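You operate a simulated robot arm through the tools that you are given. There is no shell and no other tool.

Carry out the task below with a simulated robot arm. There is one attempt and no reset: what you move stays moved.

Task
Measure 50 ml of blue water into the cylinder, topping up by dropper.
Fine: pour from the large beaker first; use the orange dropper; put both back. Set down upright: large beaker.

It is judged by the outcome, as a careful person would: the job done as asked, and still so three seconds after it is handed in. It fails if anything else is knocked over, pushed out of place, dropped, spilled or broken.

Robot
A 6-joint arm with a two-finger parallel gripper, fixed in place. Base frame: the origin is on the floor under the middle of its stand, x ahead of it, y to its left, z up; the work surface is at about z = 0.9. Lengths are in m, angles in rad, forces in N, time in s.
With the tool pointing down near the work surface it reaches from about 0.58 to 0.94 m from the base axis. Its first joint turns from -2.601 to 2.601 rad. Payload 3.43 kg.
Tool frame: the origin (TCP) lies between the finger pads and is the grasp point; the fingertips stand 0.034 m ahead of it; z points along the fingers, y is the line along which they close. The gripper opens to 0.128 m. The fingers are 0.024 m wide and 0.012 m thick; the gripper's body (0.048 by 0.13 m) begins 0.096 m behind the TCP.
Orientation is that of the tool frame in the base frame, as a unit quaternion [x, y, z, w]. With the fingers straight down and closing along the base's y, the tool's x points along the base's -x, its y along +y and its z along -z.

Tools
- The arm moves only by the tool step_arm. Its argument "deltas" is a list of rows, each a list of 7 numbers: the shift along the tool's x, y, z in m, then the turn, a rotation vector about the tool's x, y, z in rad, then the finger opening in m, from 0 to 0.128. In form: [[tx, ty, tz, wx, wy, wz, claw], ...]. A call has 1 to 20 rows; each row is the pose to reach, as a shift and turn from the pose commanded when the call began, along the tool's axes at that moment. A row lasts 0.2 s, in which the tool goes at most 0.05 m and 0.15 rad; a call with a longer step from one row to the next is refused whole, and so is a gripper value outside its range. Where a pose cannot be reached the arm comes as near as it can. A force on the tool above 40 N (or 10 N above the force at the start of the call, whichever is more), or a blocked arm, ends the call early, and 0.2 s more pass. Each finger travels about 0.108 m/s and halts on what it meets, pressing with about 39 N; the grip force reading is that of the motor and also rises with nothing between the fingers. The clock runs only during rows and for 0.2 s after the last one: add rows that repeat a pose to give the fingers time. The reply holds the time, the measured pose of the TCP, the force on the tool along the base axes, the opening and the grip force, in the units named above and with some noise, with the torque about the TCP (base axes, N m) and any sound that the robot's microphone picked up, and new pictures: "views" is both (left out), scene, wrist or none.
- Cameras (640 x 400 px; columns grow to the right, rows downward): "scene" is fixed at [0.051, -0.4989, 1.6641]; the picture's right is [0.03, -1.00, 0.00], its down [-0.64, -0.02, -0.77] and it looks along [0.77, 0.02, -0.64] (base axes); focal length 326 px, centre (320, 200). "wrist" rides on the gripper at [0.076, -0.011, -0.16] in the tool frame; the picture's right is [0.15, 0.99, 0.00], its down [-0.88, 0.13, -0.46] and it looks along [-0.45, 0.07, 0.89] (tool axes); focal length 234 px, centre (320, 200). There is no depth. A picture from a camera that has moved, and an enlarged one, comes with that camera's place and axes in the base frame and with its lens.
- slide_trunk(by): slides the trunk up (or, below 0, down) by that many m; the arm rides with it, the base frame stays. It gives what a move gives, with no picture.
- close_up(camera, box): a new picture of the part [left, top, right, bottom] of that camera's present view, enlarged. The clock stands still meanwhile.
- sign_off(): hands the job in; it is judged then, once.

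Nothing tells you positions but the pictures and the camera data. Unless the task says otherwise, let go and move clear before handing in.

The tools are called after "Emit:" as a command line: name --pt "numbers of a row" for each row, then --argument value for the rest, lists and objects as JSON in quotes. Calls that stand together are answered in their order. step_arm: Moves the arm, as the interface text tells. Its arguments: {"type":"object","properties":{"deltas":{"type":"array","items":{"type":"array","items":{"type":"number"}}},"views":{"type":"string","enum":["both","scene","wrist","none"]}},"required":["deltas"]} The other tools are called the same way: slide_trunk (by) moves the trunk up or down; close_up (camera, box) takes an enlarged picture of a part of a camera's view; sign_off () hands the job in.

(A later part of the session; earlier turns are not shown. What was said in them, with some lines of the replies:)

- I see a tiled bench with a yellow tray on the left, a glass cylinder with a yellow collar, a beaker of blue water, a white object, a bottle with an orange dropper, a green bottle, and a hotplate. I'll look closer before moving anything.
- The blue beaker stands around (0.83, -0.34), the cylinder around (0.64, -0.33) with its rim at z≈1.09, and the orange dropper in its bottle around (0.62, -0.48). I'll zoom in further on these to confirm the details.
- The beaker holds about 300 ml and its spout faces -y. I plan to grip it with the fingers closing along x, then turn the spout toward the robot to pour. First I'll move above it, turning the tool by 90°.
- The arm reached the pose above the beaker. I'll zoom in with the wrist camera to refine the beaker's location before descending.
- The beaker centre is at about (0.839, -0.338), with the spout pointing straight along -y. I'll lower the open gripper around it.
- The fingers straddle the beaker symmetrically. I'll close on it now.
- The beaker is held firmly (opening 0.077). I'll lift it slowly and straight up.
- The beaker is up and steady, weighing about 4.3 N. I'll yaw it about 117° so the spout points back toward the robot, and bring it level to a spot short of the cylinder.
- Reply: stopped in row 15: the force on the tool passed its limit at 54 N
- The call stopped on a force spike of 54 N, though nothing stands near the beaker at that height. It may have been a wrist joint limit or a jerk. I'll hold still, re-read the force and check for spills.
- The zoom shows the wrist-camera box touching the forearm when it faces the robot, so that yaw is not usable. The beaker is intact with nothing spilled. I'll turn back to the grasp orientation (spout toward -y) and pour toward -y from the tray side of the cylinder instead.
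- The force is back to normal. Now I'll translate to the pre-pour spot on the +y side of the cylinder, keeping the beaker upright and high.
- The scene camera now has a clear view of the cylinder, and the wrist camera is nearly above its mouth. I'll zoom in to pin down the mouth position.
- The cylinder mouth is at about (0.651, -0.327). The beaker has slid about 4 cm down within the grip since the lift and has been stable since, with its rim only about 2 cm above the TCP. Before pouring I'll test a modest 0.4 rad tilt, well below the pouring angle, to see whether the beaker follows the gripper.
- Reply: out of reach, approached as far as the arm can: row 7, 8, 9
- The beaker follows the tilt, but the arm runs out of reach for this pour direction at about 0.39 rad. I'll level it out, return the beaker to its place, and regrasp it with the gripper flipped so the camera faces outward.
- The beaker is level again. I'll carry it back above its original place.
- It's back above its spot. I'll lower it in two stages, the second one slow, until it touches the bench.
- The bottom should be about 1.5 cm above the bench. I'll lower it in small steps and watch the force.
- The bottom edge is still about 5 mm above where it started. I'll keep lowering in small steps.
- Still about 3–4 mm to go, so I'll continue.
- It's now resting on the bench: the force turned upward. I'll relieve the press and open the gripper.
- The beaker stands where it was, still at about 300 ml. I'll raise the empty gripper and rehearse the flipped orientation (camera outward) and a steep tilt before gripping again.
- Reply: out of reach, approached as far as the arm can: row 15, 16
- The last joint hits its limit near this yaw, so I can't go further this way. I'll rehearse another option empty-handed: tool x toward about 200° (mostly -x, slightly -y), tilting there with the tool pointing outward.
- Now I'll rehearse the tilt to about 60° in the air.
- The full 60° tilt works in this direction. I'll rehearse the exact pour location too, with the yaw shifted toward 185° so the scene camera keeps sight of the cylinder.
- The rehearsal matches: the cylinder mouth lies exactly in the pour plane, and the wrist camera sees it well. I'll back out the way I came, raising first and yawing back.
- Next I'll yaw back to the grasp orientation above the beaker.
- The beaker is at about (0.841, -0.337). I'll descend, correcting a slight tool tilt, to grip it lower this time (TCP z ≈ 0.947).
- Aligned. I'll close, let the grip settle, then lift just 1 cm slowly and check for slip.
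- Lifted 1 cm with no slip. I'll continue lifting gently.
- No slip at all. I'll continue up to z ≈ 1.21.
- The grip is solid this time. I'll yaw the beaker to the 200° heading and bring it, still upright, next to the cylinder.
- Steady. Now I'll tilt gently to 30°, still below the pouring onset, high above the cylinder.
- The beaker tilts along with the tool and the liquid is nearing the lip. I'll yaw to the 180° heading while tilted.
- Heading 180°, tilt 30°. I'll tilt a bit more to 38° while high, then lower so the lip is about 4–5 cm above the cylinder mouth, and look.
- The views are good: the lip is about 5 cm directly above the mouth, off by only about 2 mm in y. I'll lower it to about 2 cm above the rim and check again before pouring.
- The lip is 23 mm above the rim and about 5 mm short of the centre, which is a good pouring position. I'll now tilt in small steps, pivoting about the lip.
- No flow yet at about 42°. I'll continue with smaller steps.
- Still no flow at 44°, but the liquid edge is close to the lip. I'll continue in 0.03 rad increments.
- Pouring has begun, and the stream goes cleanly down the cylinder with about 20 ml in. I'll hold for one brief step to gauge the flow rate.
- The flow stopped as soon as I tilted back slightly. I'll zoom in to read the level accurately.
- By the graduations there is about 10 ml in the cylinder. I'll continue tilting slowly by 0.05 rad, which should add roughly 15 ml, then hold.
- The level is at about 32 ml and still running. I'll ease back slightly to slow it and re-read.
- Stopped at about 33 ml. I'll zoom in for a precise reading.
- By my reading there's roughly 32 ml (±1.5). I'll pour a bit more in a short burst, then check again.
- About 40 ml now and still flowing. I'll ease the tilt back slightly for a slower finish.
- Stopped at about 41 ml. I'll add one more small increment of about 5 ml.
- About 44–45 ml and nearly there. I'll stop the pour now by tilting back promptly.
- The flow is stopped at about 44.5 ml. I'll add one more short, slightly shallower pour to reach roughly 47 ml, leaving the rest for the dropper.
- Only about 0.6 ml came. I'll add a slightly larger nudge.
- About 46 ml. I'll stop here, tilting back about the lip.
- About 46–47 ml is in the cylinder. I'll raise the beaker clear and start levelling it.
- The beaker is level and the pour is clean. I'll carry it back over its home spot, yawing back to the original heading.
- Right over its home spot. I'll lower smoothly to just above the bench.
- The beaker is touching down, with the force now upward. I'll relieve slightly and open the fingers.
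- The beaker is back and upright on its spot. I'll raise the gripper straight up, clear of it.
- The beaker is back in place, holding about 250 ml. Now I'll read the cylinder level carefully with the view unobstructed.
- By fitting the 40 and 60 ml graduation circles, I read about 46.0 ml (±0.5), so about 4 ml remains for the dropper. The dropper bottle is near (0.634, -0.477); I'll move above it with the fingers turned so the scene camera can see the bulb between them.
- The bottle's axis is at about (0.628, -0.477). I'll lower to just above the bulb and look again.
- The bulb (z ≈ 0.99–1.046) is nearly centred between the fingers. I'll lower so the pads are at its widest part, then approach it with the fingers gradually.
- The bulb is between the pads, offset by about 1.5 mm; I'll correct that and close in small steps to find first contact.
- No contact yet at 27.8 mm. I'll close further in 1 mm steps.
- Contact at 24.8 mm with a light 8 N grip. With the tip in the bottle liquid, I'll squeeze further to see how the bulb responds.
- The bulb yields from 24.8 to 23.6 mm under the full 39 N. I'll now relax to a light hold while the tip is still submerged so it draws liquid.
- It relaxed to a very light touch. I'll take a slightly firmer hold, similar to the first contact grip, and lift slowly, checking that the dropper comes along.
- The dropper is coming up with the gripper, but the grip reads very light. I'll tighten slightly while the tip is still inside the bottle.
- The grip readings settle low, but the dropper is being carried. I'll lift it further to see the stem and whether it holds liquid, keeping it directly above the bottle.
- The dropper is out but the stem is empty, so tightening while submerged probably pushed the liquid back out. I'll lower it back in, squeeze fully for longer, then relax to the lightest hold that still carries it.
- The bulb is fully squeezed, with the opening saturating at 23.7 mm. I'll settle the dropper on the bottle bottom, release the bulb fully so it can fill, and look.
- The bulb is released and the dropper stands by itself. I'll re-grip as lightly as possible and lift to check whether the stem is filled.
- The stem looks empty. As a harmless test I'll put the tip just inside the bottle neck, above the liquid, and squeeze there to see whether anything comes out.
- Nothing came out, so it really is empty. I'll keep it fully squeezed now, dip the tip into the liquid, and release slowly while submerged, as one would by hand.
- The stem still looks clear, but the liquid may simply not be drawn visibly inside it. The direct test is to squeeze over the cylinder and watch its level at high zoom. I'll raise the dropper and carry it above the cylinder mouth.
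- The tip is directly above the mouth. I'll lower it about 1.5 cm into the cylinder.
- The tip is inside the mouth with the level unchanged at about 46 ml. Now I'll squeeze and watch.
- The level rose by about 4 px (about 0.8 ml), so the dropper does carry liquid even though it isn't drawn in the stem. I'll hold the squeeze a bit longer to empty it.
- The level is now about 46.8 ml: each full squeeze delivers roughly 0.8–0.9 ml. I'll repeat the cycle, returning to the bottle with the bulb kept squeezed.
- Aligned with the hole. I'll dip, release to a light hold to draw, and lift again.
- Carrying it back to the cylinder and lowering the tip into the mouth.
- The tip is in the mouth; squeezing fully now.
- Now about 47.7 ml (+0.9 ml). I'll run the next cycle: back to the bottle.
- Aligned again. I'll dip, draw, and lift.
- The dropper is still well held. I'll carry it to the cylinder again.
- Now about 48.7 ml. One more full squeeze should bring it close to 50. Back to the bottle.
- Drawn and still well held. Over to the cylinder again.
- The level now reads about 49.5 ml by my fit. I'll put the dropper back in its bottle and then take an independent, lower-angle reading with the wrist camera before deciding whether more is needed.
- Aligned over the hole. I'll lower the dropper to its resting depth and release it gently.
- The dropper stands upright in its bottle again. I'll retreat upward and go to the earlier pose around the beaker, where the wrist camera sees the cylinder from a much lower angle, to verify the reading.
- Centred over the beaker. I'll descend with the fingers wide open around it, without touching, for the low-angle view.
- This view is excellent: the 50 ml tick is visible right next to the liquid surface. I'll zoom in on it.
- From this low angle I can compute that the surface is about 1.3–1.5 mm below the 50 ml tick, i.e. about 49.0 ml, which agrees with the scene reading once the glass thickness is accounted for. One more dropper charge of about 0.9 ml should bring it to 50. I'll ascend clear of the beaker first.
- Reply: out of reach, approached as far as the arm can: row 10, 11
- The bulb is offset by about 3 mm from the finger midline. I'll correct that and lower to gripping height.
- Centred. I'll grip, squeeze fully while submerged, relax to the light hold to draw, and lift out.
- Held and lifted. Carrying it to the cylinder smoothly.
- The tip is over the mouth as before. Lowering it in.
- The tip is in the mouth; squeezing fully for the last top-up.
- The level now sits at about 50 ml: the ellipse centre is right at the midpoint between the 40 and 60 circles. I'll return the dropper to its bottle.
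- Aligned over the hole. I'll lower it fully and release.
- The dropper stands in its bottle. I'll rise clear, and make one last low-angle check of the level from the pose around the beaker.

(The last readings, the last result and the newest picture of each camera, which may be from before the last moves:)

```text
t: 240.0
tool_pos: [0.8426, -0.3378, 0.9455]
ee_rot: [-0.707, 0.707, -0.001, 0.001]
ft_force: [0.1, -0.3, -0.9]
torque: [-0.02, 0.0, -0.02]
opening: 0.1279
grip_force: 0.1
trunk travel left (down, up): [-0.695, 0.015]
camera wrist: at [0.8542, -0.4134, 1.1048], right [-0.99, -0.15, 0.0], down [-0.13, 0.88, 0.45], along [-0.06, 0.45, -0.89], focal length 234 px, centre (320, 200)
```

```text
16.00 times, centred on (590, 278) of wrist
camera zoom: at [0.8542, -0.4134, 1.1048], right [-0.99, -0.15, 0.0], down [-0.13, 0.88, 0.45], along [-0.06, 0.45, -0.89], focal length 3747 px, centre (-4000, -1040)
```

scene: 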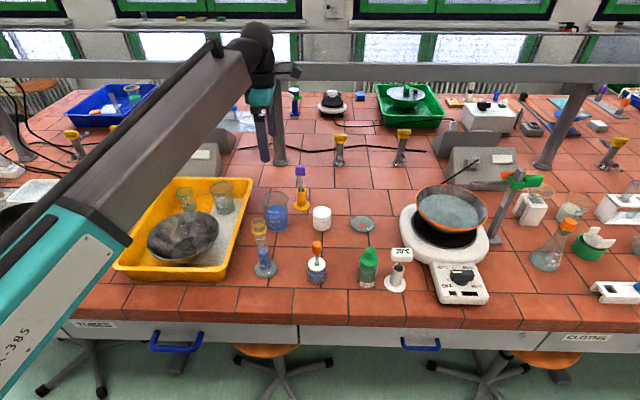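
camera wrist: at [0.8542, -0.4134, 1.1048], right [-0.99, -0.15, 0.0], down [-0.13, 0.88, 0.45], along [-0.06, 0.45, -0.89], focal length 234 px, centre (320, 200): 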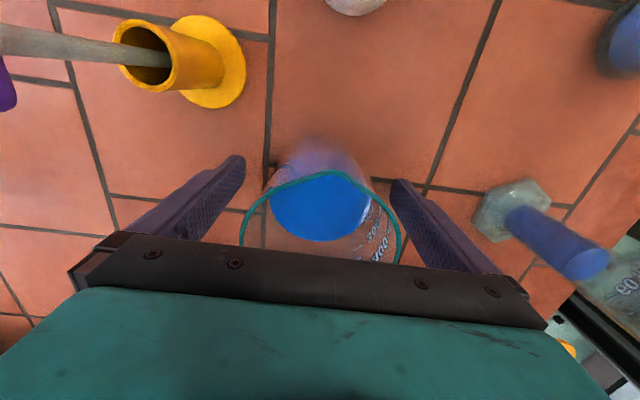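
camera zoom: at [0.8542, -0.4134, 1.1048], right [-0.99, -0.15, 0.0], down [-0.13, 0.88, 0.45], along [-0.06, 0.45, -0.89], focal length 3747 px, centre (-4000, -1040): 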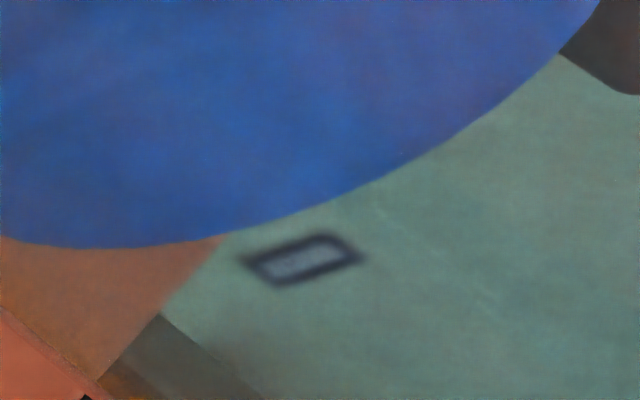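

By this low-angle view the surface is now within about 0.4 ml of the 50 ml tick; together with the scene reading I estimate about 49.8 ml, so no more is needed. I'll rise clear of the beaker and do a final check of the whole bench.

Emit:
step_arm --pt "0 0 -0.02 0 0 0 0.128" --pt "0 0 -0.05 0 0 0 0.128" --pt "0 0 -0.085 0 0 0 0.128" --pt "0 0 -0.12 0 0 0 0.128" --pt "0 0 -0.155 0 0 0 0.128" --pt "0 0 -0.19 0 0 0 0.128" --pt "0 0 -0.22 0 0 0 0.128" --pt "0 0 -0.25 0 0 0 0.128" --pt "0 0 -0.275 0 0 0 0.128" --pt "0 0 -0.283 0 0 0 0.128" --pt "0 0 -0.283 0 0 0 0.128"

Emit:
close_up --camera "scene" --box '[220, 150, 420, 300]'

Emit:
close_up --camera "scene" --box '[245, 212, 340, 290]'

```text
t: 242.4
tool_pos: [0.8404, -0.3368, 1.2284]
ee_rot: [-0.707, 0.707, -0.002, 0.001]
ft_force: [-0.6, 0.1, -0.1]
torque: [0.02, -0.02, 0.01]
opening: 0.128
grip_force: 0.1
trunk travel left (down, up): [-0.695, 0.015]
camera wrist: at [0.8529, -0.4133, 1.3882], right [-0.99, -0.15, 0.0], down [-0.13, 0.88, 0.45], along [-0.06, 0.45, -0.89], focal length 234 px, centre (320, 200)
```

scene: 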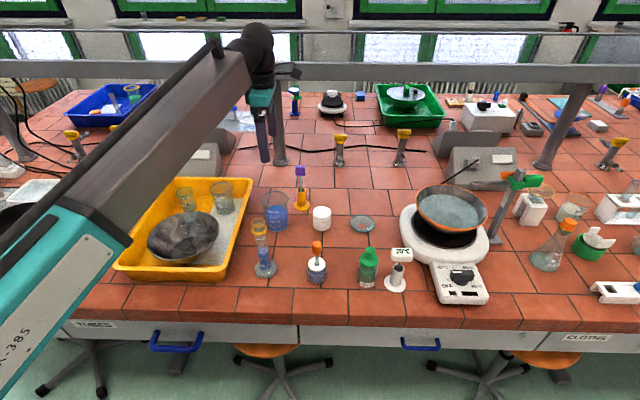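
wrist: 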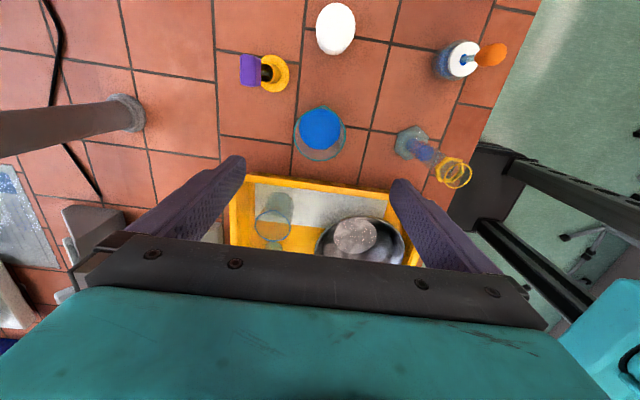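

```text
2.67 times, centred on (320, 225) of scene
camera zoom: at [0.051, -0.4989, 1.6641], right [0.03, -1.0, 0.0], down [-0.64, -0.02, -0.77], along [0.77, 0.02, -0.64], focal length 868 px, centre (320, 133)
```

zoom: 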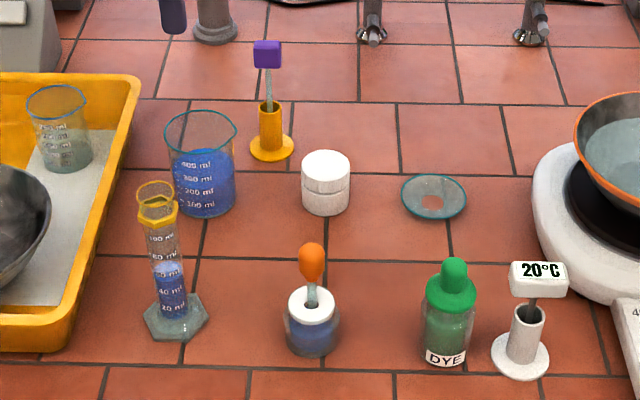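

```text
5.13 times, centred on (292, 251) of scene
camera zoom: at [0.051, -0.4989, 1.6641], right [0.03, -1.0, 0.0], down [-0.64, -0.02, -0.77], along [0.77, 0.02, -0.64], focal length 1670 px, centre (461, -62)
```

zoom: 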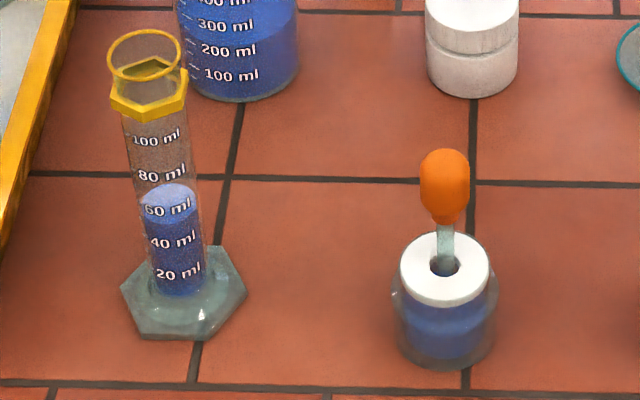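

Everything is in place. The cylinder holds about 50 ml of blue water, the large beaker is upright on its original spot, and the orange dropper is back in its bottle. Nothing has been spilled or moved, and the gripper is clear, so I'm handing the job in.

Emit:
sign_off

```text
The job is handed in.
```

I've handed the job in. The cylinder holds about 50 ml of blue water: I estimate 49.8 ml, within about 0.4 ml, from two camera angles.

- **Pour:** I poured about 46 ml from the large beaker, then set it back upright on its original spot.
- **Top-up:** I added the rest with the orange dropper in five squeezes of about 0.8–0.9 ml each. The dropper is back standing in its bottle.
- **One hiccup:** early on, while I held the full beaker, the wrist camera bumped the robot's own forearm and stopped the move. I put the beaker back, changed the pour direction and gripped it again. I saw no water lost.
- **Bench:** in the final pictures nothing was spilled, knocked over or moved, and the gripper was open and clear.
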